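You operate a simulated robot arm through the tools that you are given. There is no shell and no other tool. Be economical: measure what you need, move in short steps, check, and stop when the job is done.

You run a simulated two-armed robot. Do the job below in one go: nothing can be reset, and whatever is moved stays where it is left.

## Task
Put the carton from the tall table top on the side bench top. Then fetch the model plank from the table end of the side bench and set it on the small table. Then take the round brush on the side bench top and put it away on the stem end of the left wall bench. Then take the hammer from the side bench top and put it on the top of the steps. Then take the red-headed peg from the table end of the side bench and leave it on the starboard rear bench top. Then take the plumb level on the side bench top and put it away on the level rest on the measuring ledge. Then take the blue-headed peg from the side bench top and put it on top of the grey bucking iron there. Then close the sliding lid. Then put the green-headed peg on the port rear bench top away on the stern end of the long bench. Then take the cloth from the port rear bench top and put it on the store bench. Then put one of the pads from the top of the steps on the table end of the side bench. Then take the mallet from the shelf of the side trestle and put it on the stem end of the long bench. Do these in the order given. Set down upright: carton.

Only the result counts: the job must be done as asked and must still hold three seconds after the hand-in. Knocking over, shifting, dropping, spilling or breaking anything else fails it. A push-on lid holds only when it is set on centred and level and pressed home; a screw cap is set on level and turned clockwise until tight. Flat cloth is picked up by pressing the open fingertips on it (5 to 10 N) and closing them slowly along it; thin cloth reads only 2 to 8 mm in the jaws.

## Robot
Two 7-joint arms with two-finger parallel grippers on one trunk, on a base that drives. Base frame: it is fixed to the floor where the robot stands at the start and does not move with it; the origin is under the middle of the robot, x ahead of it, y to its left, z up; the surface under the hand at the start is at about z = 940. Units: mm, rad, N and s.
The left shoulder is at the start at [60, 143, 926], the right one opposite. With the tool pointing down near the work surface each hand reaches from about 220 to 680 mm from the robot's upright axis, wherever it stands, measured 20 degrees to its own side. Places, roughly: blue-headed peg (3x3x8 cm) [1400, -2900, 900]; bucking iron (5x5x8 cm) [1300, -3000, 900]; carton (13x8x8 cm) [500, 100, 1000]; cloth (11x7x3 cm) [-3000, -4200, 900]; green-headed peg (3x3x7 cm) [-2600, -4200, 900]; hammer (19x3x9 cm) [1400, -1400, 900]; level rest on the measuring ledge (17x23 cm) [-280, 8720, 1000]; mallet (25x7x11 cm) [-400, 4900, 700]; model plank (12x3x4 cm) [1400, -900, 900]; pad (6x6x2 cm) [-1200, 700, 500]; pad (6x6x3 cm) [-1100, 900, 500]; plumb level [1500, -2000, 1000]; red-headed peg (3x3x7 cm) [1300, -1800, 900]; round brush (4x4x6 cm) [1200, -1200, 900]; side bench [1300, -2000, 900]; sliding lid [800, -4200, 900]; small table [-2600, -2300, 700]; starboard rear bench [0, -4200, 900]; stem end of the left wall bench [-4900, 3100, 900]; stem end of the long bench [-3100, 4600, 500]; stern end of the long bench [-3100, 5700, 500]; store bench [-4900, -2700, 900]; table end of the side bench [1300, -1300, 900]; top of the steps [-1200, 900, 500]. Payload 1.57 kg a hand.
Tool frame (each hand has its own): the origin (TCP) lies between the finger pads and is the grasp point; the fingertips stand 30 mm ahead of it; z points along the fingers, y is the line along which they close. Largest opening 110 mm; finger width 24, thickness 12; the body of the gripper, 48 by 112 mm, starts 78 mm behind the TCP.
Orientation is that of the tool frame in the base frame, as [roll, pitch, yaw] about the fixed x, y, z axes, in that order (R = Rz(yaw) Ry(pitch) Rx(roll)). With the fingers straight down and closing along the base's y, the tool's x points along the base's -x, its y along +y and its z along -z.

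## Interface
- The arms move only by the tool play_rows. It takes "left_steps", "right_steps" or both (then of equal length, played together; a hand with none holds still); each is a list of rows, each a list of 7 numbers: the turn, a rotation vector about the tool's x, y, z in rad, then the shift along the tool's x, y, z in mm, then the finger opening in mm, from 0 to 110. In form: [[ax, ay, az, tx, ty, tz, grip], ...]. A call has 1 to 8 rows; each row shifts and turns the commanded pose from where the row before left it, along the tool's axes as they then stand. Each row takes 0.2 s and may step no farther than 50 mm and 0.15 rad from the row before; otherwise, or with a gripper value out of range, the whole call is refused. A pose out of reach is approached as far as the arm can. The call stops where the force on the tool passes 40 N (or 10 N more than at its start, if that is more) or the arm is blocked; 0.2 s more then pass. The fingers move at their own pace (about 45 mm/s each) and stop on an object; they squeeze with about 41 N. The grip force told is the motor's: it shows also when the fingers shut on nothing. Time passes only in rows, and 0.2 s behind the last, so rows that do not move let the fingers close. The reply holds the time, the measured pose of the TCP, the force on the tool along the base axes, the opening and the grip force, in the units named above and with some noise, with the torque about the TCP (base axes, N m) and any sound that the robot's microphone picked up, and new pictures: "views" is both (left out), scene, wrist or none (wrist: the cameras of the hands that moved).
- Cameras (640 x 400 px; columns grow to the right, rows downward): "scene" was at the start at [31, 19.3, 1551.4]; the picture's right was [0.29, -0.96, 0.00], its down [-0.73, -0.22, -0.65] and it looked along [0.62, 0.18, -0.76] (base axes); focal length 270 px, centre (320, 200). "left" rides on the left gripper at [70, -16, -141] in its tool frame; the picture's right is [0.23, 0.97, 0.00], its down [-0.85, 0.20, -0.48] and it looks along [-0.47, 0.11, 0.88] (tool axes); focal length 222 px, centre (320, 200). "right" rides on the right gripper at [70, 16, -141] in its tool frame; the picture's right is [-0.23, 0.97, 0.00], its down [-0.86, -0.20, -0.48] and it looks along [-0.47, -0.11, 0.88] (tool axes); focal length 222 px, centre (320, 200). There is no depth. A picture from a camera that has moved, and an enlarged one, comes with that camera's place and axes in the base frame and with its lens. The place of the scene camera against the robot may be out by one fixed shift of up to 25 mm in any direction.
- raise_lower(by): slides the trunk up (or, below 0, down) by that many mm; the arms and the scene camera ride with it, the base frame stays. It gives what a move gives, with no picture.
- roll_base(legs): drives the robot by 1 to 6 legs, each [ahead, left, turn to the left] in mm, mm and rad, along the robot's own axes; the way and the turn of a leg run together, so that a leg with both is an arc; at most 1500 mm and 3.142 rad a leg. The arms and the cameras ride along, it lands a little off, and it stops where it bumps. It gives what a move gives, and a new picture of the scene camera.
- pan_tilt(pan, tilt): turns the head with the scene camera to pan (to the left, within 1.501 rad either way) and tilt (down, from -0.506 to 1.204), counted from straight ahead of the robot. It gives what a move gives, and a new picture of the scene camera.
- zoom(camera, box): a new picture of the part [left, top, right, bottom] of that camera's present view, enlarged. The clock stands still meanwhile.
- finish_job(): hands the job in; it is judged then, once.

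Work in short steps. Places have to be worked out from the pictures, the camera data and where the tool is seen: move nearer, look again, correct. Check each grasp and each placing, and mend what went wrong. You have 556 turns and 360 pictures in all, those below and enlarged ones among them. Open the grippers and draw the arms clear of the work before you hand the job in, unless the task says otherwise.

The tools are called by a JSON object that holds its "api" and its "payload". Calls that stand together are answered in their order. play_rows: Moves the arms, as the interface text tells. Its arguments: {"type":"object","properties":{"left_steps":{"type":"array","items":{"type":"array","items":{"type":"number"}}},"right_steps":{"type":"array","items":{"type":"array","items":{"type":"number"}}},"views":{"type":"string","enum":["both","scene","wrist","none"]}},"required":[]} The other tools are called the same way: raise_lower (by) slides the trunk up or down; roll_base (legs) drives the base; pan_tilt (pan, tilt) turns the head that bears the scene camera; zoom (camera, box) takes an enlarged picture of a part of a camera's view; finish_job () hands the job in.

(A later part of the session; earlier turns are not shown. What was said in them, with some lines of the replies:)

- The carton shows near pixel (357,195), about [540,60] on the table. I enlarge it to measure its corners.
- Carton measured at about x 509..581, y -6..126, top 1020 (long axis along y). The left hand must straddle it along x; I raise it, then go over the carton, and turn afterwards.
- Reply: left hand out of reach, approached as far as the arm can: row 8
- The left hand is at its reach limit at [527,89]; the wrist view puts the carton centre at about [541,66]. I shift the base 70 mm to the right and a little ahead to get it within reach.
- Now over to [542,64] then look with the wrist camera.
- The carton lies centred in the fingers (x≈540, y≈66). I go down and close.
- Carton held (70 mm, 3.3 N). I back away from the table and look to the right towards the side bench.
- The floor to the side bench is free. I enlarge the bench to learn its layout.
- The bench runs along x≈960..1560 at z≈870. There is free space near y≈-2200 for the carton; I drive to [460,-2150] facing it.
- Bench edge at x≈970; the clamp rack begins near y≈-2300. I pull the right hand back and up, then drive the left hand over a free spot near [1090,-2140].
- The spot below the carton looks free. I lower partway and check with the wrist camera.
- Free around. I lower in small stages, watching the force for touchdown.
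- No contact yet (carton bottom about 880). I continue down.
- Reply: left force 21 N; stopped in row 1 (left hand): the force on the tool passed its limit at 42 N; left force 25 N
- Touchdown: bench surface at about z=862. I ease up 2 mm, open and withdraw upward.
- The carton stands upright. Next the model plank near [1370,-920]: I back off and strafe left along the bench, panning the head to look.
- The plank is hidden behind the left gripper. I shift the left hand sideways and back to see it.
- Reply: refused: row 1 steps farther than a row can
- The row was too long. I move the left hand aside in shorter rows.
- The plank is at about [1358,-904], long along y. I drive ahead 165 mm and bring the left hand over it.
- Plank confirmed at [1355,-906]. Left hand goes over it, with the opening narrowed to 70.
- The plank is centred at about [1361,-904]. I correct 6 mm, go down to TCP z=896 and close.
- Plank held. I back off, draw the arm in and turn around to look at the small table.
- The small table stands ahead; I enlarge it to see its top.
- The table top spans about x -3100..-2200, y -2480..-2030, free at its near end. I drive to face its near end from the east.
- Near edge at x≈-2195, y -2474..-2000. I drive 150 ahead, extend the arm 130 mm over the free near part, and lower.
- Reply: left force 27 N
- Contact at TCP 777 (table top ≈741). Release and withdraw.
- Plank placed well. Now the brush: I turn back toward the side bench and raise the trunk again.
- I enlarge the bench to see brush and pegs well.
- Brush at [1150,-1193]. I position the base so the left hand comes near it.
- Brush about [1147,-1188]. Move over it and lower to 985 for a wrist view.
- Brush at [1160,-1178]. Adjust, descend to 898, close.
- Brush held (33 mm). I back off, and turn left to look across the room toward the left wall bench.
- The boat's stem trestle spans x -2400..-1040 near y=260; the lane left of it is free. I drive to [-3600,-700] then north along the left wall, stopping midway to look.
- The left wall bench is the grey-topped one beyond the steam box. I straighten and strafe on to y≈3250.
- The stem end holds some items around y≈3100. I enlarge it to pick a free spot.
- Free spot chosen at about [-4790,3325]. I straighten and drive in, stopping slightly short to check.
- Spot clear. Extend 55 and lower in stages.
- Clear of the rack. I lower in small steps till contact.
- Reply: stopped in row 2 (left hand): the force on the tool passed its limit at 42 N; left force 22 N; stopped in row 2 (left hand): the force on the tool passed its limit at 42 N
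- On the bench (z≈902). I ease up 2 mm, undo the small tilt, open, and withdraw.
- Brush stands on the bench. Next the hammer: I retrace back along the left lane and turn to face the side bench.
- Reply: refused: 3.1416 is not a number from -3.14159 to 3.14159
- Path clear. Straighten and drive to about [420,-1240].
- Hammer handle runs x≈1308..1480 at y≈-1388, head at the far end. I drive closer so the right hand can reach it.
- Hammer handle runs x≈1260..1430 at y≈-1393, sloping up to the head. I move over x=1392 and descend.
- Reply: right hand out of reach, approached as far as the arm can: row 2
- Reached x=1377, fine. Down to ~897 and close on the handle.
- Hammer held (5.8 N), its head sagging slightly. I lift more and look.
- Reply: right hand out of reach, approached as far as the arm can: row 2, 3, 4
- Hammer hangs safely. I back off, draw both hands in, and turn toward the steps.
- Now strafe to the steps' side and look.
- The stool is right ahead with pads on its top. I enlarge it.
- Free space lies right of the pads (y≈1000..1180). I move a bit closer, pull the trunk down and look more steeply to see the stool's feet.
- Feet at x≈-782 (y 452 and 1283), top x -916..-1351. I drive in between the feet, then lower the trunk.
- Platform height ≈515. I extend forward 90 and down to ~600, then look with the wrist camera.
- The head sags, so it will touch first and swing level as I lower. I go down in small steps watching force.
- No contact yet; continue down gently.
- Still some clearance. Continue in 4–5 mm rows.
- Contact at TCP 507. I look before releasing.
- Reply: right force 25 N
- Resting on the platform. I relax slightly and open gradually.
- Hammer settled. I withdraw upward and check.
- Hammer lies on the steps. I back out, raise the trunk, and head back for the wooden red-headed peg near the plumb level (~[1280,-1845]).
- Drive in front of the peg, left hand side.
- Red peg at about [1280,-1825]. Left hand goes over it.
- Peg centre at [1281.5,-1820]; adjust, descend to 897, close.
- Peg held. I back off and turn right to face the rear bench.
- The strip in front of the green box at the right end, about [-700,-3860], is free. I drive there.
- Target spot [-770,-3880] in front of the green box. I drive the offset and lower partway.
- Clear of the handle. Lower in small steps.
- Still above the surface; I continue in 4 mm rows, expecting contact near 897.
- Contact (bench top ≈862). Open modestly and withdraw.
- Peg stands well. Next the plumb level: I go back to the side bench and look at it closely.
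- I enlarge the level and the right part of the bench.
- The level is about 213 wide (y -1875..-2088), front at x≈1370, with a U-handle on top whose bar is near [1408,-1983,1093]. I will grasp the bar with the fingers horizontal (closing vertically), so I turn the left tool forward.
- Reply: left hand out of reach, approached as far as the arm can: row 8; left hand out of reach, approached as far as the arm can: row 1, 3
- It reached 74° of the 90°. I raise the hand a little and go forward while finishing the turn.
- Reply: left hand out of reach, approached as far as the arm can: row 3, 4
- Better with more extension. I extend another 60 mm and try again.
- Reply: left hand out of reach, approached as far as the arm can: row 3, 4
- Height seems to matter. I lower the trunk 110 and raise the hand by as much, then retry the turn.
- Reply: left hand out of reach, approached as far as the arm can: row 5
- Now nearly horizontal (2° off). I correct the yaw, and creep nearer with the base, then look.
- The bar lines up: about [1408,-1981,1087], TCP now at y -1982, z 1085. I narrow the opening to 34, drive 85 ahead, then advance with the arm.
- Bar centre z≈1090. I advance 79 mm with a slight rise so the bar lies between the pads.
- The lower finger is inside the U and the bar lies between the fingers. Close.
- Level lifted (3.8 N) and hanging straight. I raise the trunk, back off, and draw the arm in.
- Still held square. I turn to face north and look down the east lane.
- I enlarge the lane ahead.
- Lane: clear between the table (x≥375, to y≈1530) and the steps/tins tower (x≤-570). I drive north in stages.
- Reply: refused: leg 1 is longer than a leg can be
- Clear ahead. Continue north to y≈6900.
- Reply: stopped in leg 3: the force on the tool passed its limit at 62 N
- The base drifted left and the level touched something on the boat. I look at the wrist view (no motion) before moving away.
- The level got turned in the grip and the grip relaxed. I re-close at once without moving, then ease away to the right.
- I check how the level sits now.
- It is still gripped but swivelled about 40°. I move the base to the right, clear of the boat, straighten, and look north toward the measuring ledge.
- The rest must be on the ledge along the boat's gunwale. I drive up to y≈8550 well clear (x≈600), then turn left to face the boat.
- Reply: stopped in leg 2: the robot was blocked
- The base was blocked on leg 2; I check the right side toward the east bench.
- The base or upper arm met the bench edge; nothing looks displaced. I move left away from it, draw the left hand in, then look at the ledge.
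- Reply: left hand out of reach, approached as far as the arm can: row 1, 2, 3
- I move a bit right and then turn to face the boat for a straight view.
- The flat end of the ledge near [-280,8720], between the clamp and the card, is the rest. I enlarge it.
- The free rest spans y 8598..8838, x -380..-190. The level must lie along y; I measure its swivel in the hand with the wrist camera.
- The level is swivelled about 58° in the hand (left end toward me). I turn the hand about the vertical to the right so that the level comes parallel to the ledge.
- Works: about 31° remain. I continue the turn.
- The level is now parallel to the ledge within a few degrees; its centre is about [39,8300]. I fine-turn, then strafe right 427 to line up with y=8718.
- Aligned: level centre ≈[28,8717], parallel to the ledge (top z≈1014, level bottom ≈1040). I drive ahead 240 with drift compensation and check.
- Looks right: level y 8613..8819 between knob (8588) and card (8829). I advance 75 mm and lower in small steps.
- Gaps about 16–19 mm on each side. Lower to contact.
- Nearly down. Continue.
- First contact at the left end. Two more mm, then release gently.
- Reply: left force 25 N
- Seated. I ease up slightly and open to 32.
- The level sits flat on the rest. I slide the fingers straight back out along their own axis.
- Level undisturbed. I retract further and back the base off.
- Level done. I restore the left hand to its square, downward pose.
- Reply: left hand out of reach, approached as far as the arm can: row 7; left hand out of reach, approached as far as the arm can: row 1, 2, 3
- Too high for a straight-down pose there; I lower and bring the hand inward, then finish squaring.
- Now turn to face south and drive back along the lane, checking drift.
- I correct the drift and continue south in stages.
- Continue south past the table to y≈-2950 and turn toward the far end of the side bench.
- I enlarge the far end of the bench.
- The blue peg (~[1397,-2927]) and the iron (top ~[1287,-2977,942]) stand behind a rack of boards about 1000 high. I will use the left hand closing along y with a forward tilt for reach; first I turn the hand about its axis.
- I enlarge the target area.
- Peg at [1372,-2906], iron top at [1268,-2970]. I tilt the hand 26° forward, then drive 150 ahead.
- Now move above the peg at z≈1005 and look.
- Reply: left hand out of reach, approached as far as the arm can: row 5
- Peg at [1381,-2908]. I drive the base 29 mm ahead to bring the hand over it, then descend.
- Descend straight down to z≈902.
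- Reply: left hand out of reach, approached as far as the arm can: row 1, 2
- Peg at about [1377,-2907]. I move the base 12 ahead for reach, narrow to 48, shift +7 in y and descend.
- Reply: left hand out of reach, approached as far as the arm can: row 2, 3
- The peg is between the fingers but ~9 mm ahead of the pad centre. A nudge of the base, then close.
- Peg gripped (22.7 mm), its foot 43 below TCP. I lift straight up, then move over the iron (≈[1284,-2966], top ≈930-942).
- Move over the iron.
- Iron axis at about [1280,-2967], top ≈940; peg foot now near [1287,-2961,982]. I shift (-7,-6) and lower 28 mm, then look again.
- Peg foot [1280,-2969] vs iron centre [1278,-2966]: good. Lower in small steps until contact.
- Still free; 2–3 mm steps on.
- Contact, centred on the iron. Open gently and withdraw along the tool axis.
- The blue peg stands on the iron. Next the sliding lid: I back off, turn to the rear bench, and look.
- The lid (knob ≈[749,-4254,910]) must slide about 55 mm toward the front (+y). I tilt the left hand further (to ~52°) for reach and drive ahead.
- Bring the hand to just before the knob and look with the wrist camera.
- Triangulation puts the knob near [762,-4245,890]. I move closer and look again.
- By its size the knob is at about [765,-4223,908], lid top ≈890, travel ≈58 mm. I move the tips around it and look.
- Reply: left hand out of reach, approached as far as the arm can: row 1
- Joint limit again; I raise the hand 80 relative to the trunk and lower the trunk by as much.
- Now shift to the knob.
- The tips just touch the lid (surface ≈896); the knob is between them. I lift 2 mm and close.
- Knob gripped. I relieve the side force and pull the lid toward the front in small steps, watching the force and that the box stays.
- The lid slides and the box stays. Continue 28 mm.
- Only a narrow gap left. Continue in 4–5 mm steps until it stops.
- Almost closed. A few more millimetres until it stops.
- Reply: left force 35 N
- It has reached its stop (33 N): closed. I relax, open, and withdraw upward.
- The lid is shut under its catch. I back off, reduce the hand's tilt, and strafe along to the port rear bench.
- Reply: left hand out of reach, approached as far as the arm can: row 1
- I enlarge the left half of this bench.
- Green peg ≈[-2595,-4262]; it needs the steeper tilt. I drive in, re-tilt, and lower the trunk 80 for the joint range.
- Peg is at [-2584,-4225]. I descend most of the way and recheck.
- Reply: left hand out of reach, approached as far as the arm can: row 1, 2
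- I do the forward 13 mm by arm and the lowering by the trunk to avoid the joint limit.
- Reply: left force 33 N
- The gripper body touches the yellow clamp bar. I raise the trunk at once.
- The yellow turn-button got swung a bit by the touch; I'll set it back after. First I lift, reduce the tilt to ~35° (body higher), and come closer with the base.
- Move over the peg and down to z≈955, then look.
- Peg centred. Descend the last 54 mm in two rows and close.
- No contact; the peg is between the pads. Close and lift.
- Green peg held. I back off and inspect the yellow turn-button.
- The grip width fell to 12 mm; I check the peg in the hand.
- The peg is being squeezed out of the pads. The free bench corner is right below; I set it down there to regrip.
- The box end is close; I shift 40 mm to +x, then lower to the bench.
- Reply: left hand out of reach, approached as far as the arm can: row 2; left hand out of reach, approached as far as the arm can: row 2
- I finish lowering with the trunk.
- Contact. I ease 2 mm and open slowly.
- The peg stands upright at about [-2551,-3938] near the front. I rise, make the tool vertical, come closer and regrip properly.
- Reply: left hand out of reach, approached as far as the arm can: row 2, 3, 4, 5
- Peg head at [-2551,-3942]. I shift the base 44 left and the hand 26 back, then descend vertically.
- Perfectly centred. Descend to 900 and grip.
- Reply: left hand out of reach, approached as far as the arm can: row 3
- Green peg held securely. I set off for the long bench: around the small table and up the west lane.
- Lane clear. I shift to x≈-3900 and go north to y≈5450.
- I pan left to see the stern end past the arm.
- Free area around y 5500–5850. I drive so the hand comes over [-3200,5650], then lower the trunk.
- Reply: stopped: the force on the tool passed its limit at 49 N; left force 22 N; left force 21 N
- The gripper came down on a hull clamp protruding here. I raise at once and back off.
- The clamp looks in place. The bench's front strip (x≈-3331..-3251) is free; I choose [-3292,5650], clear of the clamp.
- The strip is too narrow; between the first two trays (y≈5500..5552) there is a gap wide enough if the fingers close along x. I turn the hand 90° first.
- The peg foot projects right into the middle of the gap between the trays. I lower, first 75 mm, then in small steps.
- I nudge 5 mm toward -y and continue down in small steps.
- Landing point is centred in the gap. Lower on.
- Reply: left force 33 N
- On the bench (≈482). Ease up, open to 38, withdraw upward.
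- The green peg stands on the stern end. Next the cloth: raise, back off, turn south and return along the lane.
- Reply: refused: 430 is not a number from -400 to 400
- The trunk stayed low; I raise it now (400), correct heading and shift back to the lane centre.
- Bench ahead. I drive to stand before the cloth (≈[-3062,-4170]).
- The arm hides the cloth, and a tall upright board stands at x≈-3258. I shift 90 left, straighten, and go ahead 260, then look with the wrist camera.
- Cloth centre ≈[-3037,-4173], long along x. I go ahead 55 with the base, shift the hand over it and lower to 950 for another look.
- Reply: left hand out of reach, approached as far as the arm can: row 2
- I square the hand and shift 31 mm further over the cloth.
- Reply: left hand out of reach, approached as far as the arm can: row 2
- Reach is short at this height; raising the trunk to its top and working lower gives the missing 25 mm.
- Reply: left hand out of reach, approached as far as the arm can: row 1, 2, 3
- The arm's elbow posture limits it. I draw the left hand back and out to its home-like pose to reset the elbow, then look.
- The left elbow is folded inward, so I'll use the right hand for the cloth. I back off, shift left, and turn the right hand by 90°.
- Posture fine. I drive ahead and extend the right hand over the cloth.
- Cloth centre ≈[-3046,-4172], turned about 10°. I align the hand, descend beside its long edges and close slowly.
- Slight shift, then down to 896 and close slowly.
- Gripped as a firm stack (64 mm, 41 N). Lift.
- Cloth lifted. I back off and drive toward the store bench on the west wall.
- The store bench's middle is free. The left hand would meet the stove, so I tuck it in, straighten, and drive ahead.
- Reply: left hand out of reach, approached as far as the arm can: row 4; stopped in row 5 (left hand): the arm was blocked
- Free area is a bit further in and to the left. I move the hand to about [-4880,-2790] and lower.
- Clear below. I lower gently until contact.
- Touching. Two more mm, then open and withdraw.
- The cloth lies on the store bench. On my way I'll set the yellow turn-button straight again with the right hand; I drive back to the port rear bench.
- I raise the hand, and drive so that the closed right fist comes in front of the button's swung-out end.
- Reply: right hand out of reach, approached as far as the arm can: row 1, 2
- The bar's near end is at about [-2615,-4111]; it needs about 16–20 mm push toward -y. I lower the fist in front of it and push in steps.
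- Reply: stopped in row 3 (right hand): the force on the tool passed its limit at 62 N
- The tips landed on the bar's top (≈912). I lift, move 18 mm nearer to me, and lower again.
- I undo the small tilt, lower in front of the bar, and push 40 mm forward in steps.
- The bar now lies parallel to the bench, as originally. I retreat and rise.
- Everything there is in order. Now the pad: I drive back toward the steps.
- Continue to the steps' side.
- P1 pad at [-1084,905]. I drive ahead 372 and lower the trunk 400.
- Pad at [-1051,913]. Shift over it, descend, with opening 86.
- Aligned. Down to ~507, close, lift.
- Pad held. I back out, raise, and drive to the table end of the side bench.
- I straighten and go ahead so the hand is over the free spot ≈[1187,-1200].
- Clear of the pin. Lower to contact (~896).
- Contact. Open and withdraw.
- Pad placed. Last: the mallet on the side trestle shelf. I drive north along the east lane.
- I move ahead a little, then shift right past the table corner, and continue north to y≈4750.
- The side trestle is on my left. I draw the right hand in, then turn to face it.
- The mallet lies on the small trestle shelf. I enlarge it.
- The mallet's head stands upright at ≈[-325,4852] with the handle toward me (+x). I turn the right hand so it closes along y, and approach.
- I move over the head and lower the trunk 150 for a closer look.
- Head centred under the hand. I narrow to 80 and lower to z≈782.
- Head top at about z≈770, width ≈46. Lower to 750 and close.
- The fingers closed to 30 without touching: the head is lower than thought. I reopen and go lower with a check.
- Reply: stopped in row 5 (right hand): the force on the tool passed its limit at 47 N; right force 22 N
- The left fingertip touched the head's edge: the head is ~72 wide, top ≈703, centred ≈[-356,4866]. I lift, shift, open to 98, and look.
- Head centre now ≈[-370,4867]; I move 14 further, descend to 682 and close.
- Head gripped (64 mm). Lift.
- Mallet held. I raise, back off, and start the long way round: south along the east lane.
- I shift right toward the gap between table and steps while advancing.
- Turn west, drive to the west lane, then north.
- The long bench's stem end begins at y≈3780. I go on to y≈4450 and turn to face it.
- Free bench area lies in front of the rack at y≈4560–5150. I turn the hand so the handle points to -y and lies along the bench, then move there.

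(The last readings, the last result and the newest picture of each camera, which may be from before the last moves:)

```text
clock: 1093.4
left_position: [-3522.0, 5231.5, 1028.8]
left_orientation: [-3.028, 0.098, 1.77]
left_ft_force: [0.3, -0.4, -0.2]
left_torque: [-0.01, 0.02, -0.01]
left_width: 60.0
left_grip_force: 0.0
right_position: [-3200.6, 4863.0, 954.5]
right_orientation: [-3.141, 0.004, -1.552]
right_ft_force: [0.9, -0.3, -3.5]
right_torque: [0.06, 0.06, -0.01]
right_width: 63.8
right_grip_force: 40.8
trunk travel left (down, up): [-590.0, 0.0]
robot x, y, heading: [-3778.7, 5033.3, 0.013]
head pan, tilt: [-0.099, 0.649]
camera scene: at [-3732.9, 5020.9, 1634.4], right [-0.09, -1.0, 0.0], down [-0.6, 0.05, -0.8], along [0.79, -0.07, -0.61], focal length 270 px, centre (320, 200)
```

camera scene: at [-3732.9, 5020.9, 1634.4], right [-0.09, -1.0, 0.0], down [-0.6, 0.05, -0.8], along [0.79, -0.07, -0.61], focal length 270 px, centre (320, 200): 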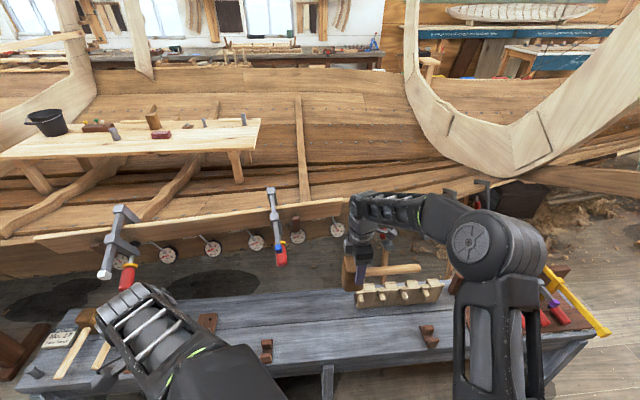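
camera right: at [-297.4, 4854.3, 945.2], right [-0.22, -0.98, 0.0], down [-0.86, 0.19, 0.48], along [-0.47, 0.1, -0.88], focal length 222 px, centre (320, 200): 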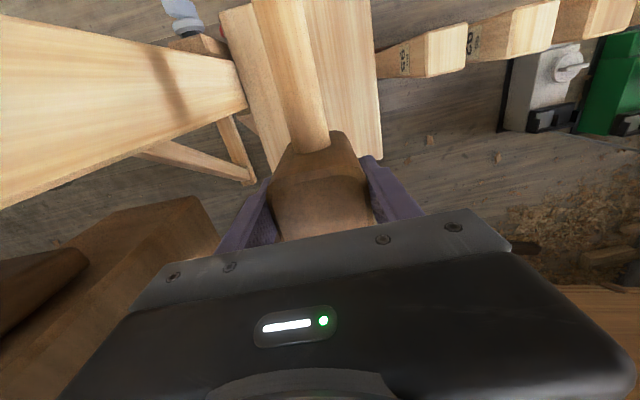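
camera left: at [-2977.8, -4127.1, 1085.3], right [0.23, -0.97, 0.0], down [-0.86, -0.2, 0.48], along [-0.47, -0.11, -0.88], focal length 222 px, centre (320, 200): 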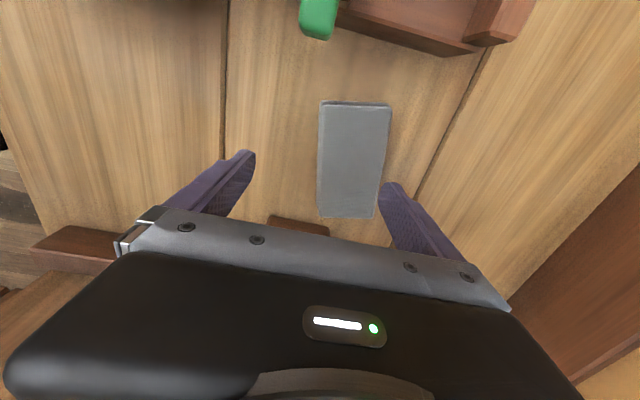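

Position good: in front of the rack, handle along -y. I lower the trunk 300 and look.

{"api": "raise_lower", "payload": {"by": -150}}

{"api": "raise_lower", "payload": {"by": -150}}

{"api": "play_rows", "payload": {"right_steps": [[0, 0, 0, 0, 0, 0, 50]], "views": "both"}}

```text
clock: 1095.1
left_position: [-3523.3, 5230.5, 879.0]
left_orientation: [-3.025, 0.099, 1.77]
left_ft_force: [0.0, -0.3, -0.5]
left_torque: [0.01, 0.02, 0.0]
left_width: 60.2
left_grip_force: 0.1
right_position: [-3201.2, 4865.5, 805.1]
right_orientation: [-3.139, 0.003, -1.553]
right_ft_force: [-0.2, -0.3, -3.9]
right_torque: [0.01, 0.02, 0.01]
right_width: 63.8
right_grip_force: 41.1
trunk travel left (down, up): [-440.0, 150.0]
robot x, y, heading: [-3776.6, 5032.4, 0.011]
head pan, tilt: [-0.099, 0.649]
```

```text
clock: 1096.9
left_position: [-3523.7, 5231.2, 729.0]
left_orientation: [-3.025, 0.1, 1.769]
left_ft_force: [0.4, 0.0, -0.2]
left_torque: [0.01, 0.0, -0.02]
left_width: 59.8
left_grip_force: 0.1
right_position: [-3200.7, 4865.3, 654.2]
right_orientation: [-3.141, 0.003, -1.553]
right_ft_force: [0.5, 0.1, -3.4]
right_torque: [0.06, -0.03, -0.01]
right_width: 63.9
right_grip_force: 40.9
trunk travel left (down, up): [-290.0, 300.0]
robot x, y, heading: [-3778.9, 5035.2, 0.008]
head pan, tilt: [-0.099, 0.649]
```

```text
clock: 1097.3
left_position: [-3522.5, 5231.8, 729.9]
left_orientation: [-3.027, 0.098, 1.77]
left_ft_force: [0.1, -0.4, -0.1]
left_torque: [0.0, 0.01, 0.03]
left_width: 59.8
left_grip_force: 0.0
right_position: [-3201.6, 4864.4, 654.3]
right_orientation: [-3.14, 0.004, -1.551]
right_ft_force: [-0.3, -0.1, -3.0]
right_torque: [0.04, -0.01, 0.01]
right_width: 63.7
right_grip_force: 41.1
trunk travel left (down, up): [-290.0, 300.0]
robot x, y, heading: [-3780.3, 5031.3, 0.017]
head pan, tilt: [-0.099, 0.649]
camera scene: at [-3735.0, 5021.0, 1334.5], right [-0.09, -1.0, 0.0], down [-0.6, 0.05, -0.8], along [0.79, -0.07, -0.6], focal length 270 px, centre (320, 200)
camera right: at [-3216.3, 4795.0, 794.7], right [-0.98, 0.21, 0.0], down [0.18, 0.86, 0.48], along [0.1, 0.47, -0.88], focal length 222 px, centre (320, 200)
```

scene: 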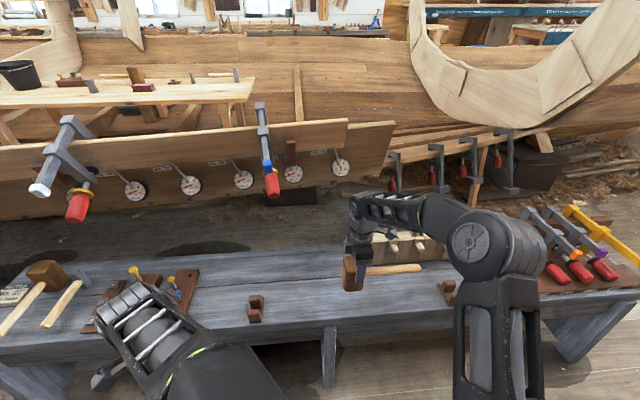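
right: 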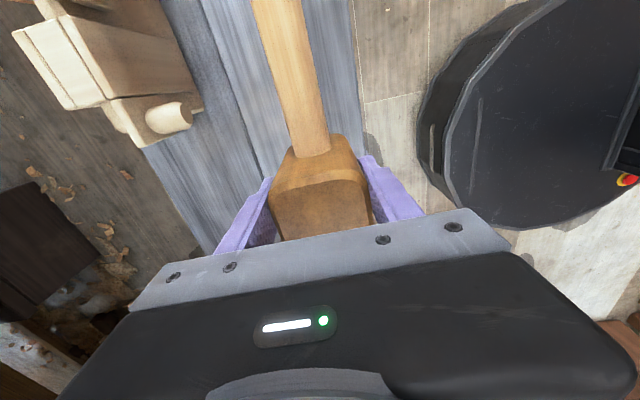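

The bench front edge is at x≈-3250 here; I move the mallet 55 mm further in and lower.

{"api": "play_rows", "payload": {"right_steps": [[0, 0, 0, 0, -28, 0, 50], [0, 0, 0, 0, -28, 0, 50], [0, 0, 0, 0, 0, 30, 50], [0, 0, 0, 0, 0, 20, 50], [0, 0, 0, 0, 0, 0, 50]], "views": "wrist"}}

```text
clock: 1098.5
left_position: [-3522.3, 5230.5, 729.8]
left_orientation: [-3.027, 0.1, 1.77]
left_ft_force: [-0.6, 1.5, -0.8]
left_torque: [-0.02, 0.0, 0.04]
left_width: 59.9
left_grip_force: 0.0
right_position: [-3146.8, 4865.7, 605.3]
right_orientation: [-3.137, 0.004, -1.552]
right_ft_force: [0.1, -0.4, -3.1]
right_torque: [0.05, 0.0, -0.01]
right_width: 63.7
right_grip_force: 40.8
trunk travel left (down, up): [-290.0, 300.0]
robot x, y, heading: [-3778.8, 5030.8, 0.017]
head pan, tilt: [-0.099, 0.649]
camera right: at [-3160.0, 4796.0, 744.9], right [-0.98, 0.21, 0.0], down [0.18, 0.86, 0.48], along [0.1, 0.47, -0.88], focal length 222 px, centre (320, 200)
```

right: 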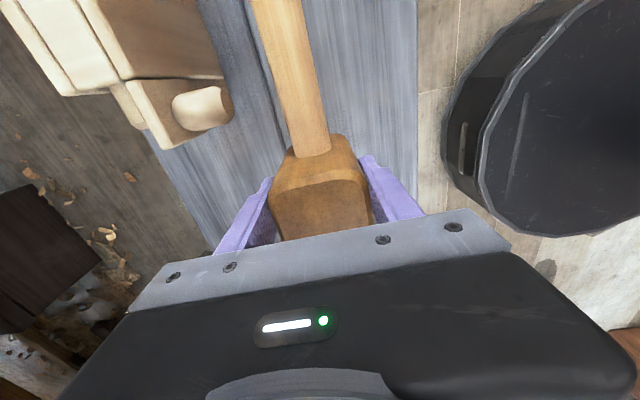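

Well placed over the bench. Lower in small steps to contact.

{"api": "play_rows", "payload": {"right_steps": [[0, 0, 0, 0, 0, 8, 50], [0, 0, 0, 0, 0, 8, 50]], "views": "none"}}

{"api": "play_rows", "payload": {"right_steps": [[0, 0, 0, 0, 0, 5, 50], [0, 0, 0, 0, 0, 5, 50]], "views": "none"}}

```text
clock: 1099.1
left_position: [-3522.1, 5230.6, 729.9]
left_orientation: [-3.027, 0.1, 1.77]
left_ft_force: [-0.8, 0.3, 0.2]
left_torque: [-0.02, 0.03, -0.05]
left_width: 60.5
left_grip_force: 0.0
right_position: [-3145.7, 4866.8, 588.4]
right_orientation: [-3.139, 0.004, -1.552]
right_ft_force: [-0.5, -0.3, -3.4]
right_torque: [0.04, -0.04, 0.0]
right_width: 63.9
right_grip_force: 41.5
trunk travel left (down, up): [-290.0, 300.0]
robot x, y, heading: [-3778.1, 5028.6, 0.015]
head pan, tilt: [-0.099, 0.649]
```

```text
clock: 1099.7
left_position: [-3522.2, 5231.0, 729.4]
left_orientation: [-3.026, 0.1, 1.771]
left_ft_force: [0.3, -1.0, 0.1]
left_torque: [-0.01, 0.04, -0.02]
left_width: 59.8
left_grip_force: 0.0
right_position: [-3144.7, 4865.8, 578.6]
right_orientation: [-3.141, 0.004, -1.552]
right_ft_force: [0.3, 0.7, -3.4]
right_torque: [0.03, 0.02, 0.0]
right_width: 63.8
right_grip_force: 41.0
trunk travel left (down, up): [-290.0, 300.0]
robot x, y, heading: [-3782.2, 5027.8, 0.011]
head pan, tilt: [-0.099, 0.649]
```

{"api": "play_rows", "payload": {"right_steps": [[0, 0, 0, 0, 0, 5, 50], [0, 0, 0, 0, 0, 4, 50]], "views": "none"}}

{"api": "play_rows", "payload": {"right_steps": [[0, 0, 0, 0, 0, 4, 50], [0, 0, 0, 0, 0, 4, 50]], "views": "none"}}

```text
clock: 1100.3
left_position: [-3523.1, 5230.3, 729.6]
left_orientation: [-3.027, 0.098, 1.772]
left_ft_force: [-0.1, -0.6, 0.2]
left_torque: [-0.01, 0.04, 0.03]
left_width: 60.2
left_grip_force: 0.0
right_position: [-3144.0, 4865.7, 568.9]
right_orientation: [-3.138, 0.003, -1.55]
right_ft_force: [0.0, 0.3, -3.4]
right_torque: [0.07, 0.01, -0.03]
right_width: 63.6
right_grip_force: 41.0
trunk travel left (down, up): [-290.0, 300.0]
robot x, y, heading: [-3777.9, 5029.9, 0.013]
head pan, tilt: [-0.099, 0.649]
```

```text
clock: 1100.9
left_position: [-3522.1, 5230.6, 729.5]
left_orientation: [-3.026, 0.102, 1.769]
left_ft_force: [0.4, -0.1, 0.4]
left_torque: [0.04, -0.01, -0.01]
left_width: 59.9
left_grip_force: 0.1
right_position: [-3145.6, 4866.5, 562.5]
right_orientation: [-3.142, 0.003, -1.551]
right_ft_force: [0.1, 0.2, -3.4]
right_torque: [0.03, 0.0, -0.02]
right_width: 63.9
right_grip_force: 41.0
trunk travel left (down, up): [-290.0, 300.0]
robot x, y, heading: [-3779.4, 5034.2, 0.009]
head pan, tilt: [-0.099, 0.649]
```

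{"api": "play_rows", "payload": {"right_steps": [[0, 0, 0, 0, 0, 5, 50], [0, 0, 0, 0, 0, 5, 50]], "views": "none"}}

{"api": "play_rows", "payload": {"right_steps": [[0, 0, 0, 0, 0, 4, 50], [0, 0, 0, 0, 0, 4, 50]], "views": "none"}}

```text
clock: 1101.5
left_position: [-3524.7, 5231.4, 729.4]
left_orientation: [-3.03, 0.103, 1.768]
left_ft_force: [-0.4, 0.0, -0.3]
left_torque: [-0.02, 0.0, 0.0]
left_width: 60.2
left_grip_force: 0.1
right_position: [-3145.3, 4866.0, 556.3]
right_orientation: [-3.132, 0.002, -1.552]
right_ft_force: [-7.7, -1.6, 38.3]
right_torque: [-0.32, 1.74, -0.3]
right_width: 63.9
right_grip_force: 41.5
trunk travel left (down, up): [-290.0, 300.0]
robot x, y, heading: [-3778.2, 5032.8, 0.012]
head pan, tilt: [-0.099, 0.649]
```

```text
clock: 1102.1
left_position: [-3525.3, 5232.1, 730.5]
left_orientation: [-3.031, 0.101, 1.77]
left_ft_force: [0.3, 0.2, -0.5]
left_torque: [0.0, 0.02, 0.01]
left_width: 59.9
left_grip_force: 0.1
right_position: [-3143.7, 4866.1, 548.7]
right_orientation: [-3.13, 0.004, -1.55]
right_ft_force: [0.4, 0.1, 44.7]
right_torque: [0.03, 1.52, 0.06]
right_width: 63.9
right_grip_force: 40.8
trunk travel left (down, up): [-290.0, 300.0]
robot x, y, heading: [-3778.0, 5031.9, 0.01]
head pan, tilt: [-0.099, 0.649]
```

Contact made (bottom on the bench). I ease up and open.

{"api": "play_rows", "payload": {"right_steps": [[0, 0, 0, 0, 0, -4, 50], [0, 0, 0, 0, 0, 0, 66], [0, 0, 0, 0, 0, 0, 75], [0, 0, 0, 0, 0, 0, 90], [0, 0, 0, 0, 0, 0, 98], [0, 0, 0, 0, 0, 0, 98]], "views": "wrist"}}

```text
clock: 1103.5
left_position: [-3522.2, 5230.8, 728.5]
left_orientation: [-3.027, 0.101, 1.77]
left_ft_force: [0.0, 0.4, 0.1]
left_torque: [0.01, 0.02, 0.0]
left_width: 60.1
left_grip_force: 0.1
right_position: [-3146.9, 4866.4, 546.6]
right_orientation: [-3.137, 0.002, -1.552]
right_ft_force: [0.7, 0.8, 0.3]
right_torque: [-0.01, -0.03, 0.03]
right_width: 98.1
right_grip_force: 0.1
trunk travel left (down, up): [-290.0, 300.0]
robot x, y, heading: [-3778.1, 5030.1, 0.011]
head pan, tilt: [-0.099, 0.649]
camera right: at [-3160.5, 4796.3, 687.3], right [-0.98, 0.21, 0.0], down [0.18, 0.86, 0.48], along [0.1, 0.47, -0.88], focal length 222 px, centre (320, 200)
```

right: 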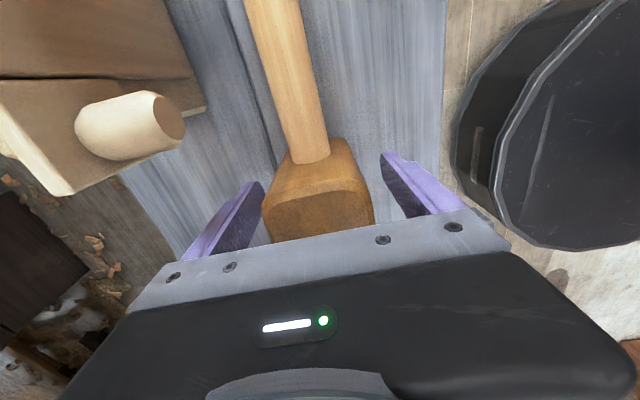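

Mallet rests on the bench. Withdraw upward and check.

{"api": "play_rows", "payload": {"right_steps": [[0, 0, 0, 0, 0, -40, 98], [0, 0, 0, 0, 0, -45, 98], [0, 0, 0, 0, 0, -45, 98], [0, 0, 0, 0, 45, 0, 98], [0, 0, 0, 0, 45, 0, 98], [0, 0, 0, 0, 45, 0, 98], [0, 0, 0, 0, 0, 0, 98]], "views": "scene"}}

{"api": "zoom", "payload": {"camera": "scene", "box": [280, 200, 480, 320]}}

```text
clock: 1105.1
left_position: [-3523.0, 5231.6, 729.9]
left_orientation: [-3.027, 0.1, 1.77]
left_ft_force: [0.9, 0.2, 0.2]
left_torque: [0.01, -0.02, 0.02]
left_width: 59.8
left_grip_force: 0.1
right_position: [-3280.4, 4864.9, 676.4]
right_orientation: [-3.138, 0.003, -1.551]
right_ft_force: [-1.1, 0.1, 0.4]
right_torque: [-0.01, 0.04, 0.03]
right_width: 97.9
right_grip_force: 0.0
trunk travel left (down, up): [-290.0, 300.0]
robot x, y, heading: [-3780.3, 5030.0, 0.011]
head pan, tilt: [-0.099, 0.649]
camera scene: at [-3735.5, 5021.0, 1334.5], right [-0.09, -1.0, 0.0], down [-0.6, 0.05, -0.8], along [0.79, -0.07, -0.6], focal length 270 px, centre (320, 200)
```

scene: 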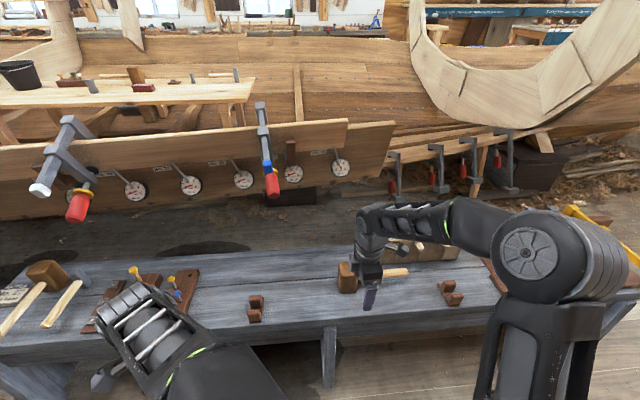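

```text
3.20 times, centred on (380, 260) of scene
camera zoom: at [-3735.5, 5021.0, 1334.5], right [-0.09, -1.0, 0.0], down [-0.6, 0.05, -0.8], along [0.79, -0.07, -0.6], focal length 864 px, centre (128, 8)
```

zoom: 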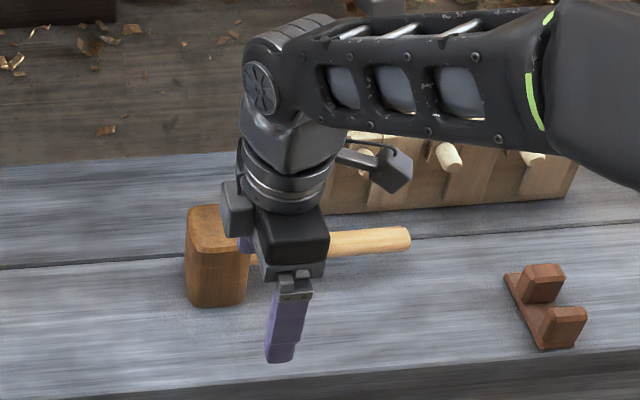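

The mallet stands well on the bench. I back the robot clear with open grippers before handing in.

{"api": "raise_lower", "payload": {"by": 200}}

{"api": "roll_base", "payload": {"legs": [[-200, 0, 0]]}}

{"api": "zoom", "payload": {"camera": "scene", "box": [60, 200, 480, 400]}}

```text
clock: 1107.2
left_position: [-3523.8, 5230.6, 930.7]
left_orientation: [-3.027, 0.098, 1.77]
left_ft_force: [0.0, -0.7, 0.2]
left_torque: [0.0, 0.0, -0.02]
left_width: 60.1
left_grip_force: 0.0
right_position: [-3280.3, 4865.0, 874.7]
right_orientation: [-3.14, 0.001, -1.551]
right_ft_force: [0.1, -0.6, 0.5]
right_torque: [-0.02, 0.01, -0.02]
right_width: 98.0
right_grip_force: 0.0
trunk travel left (down, up): [-490.0, 100.0]
robot x, y, heading: [-3781.5, 5028.2, 0.009]
head pan, tilt: [-0.099, 0.649]
```

```text
clock: 1108.8
left_position: [-3724.8, 5228.4, 930.5]
left_orientation: [-3.027, 0.1, 1.77]
left_ft_force: [0.4, -0.3, 0.1]
left_torque: [0.01, 0.0, -0.01]
left_width: 59.9
left_grip_force: 0.0
right_position: [-3481.5, 4861.8, 875.2]
right_orientation: [-3.138, 0.005, -1.553]
right_ft_force: [0.1, -0.1, 1.2]
right_torque: [-0.05, -0.02, -0.03]
right_width: 98.2
right_grip_force: 0.0
trunk travel left (down, up): [-490.0, 100.0]
robot x, y, heading: [-3976.3, 5034.5, 0.01]
head pan, tilt: [-0.099, 0.649]
camera scene: at [-3937.8, 5018.7, 1534.6], right [-0.09, -1.0, 0.0], down [-0.6, 0.05, -0.8], along [0.79, -0.07, -0.6], focal length 270 px, centre (320, 200)
```

scene: 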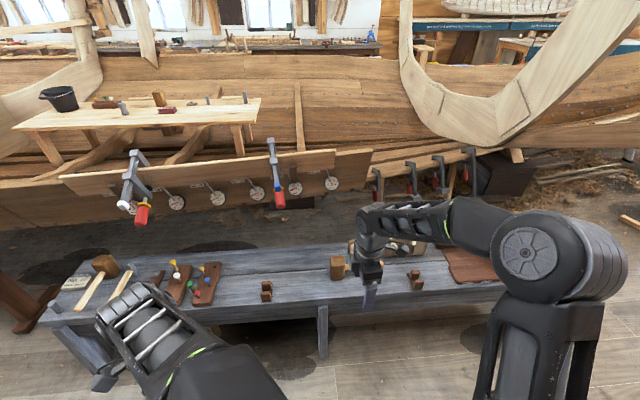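

```text
1.52 times, centred on (270, 300) of scene
camera zoom: at [-3937.8, 5018.7, 1534.6], right [-0.09, -1.0, 0.0], down [-0.6, 0.05, -0.8], along [0.79, -0.07, -0.6], focal length 412 px, centre (396, 48)
```

zoom: 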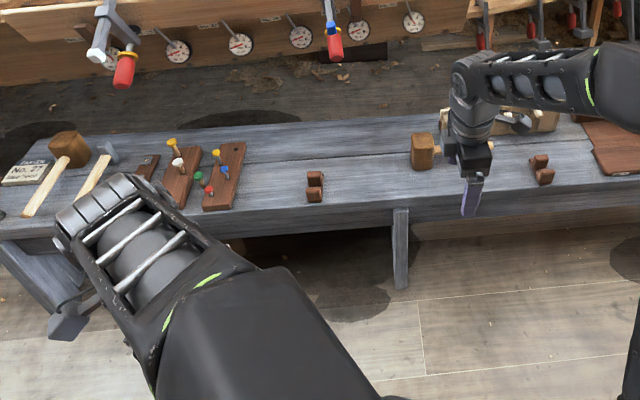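

The green peg stands between the trays and the mallet stands on the bench. All twelve steps are done, so I hand the job in.

{"api": "finish_job", "payload": {}}

```text
The job is handed in.
```

I did all twelve steps in the order given and handed the job in; the result is not known to me. Three contacts along the way could count against it.

- **Boat clamps:** The plumb level struck a clamp or block on the boat's side at about 62 N while I was driving north. The gripper later came down on a hull clamp above the long bench at about 49 N. I saw nothing moved in the pictures afterwards, but I never looked closely at the first spot again.
- **Yellow turn-button:** On the port rear bench I knocked the yellow turn-button out of line. I pushed it back to about parallel with the bench edge.
- **East bench:** The base was once blocked near y 8500, by the bench on the lane's east side, by the look of it. Nothing looked displaced.

The plumb level turned in the gripper after the first contact, so I set it on its rest by turning the hand to match. It sat level between the clamp and the card. The red-headed peg I took was the wooden one at about [1280, -1820], matching your listed place. A grey-stemmed red pin nearer the table was left where it was.
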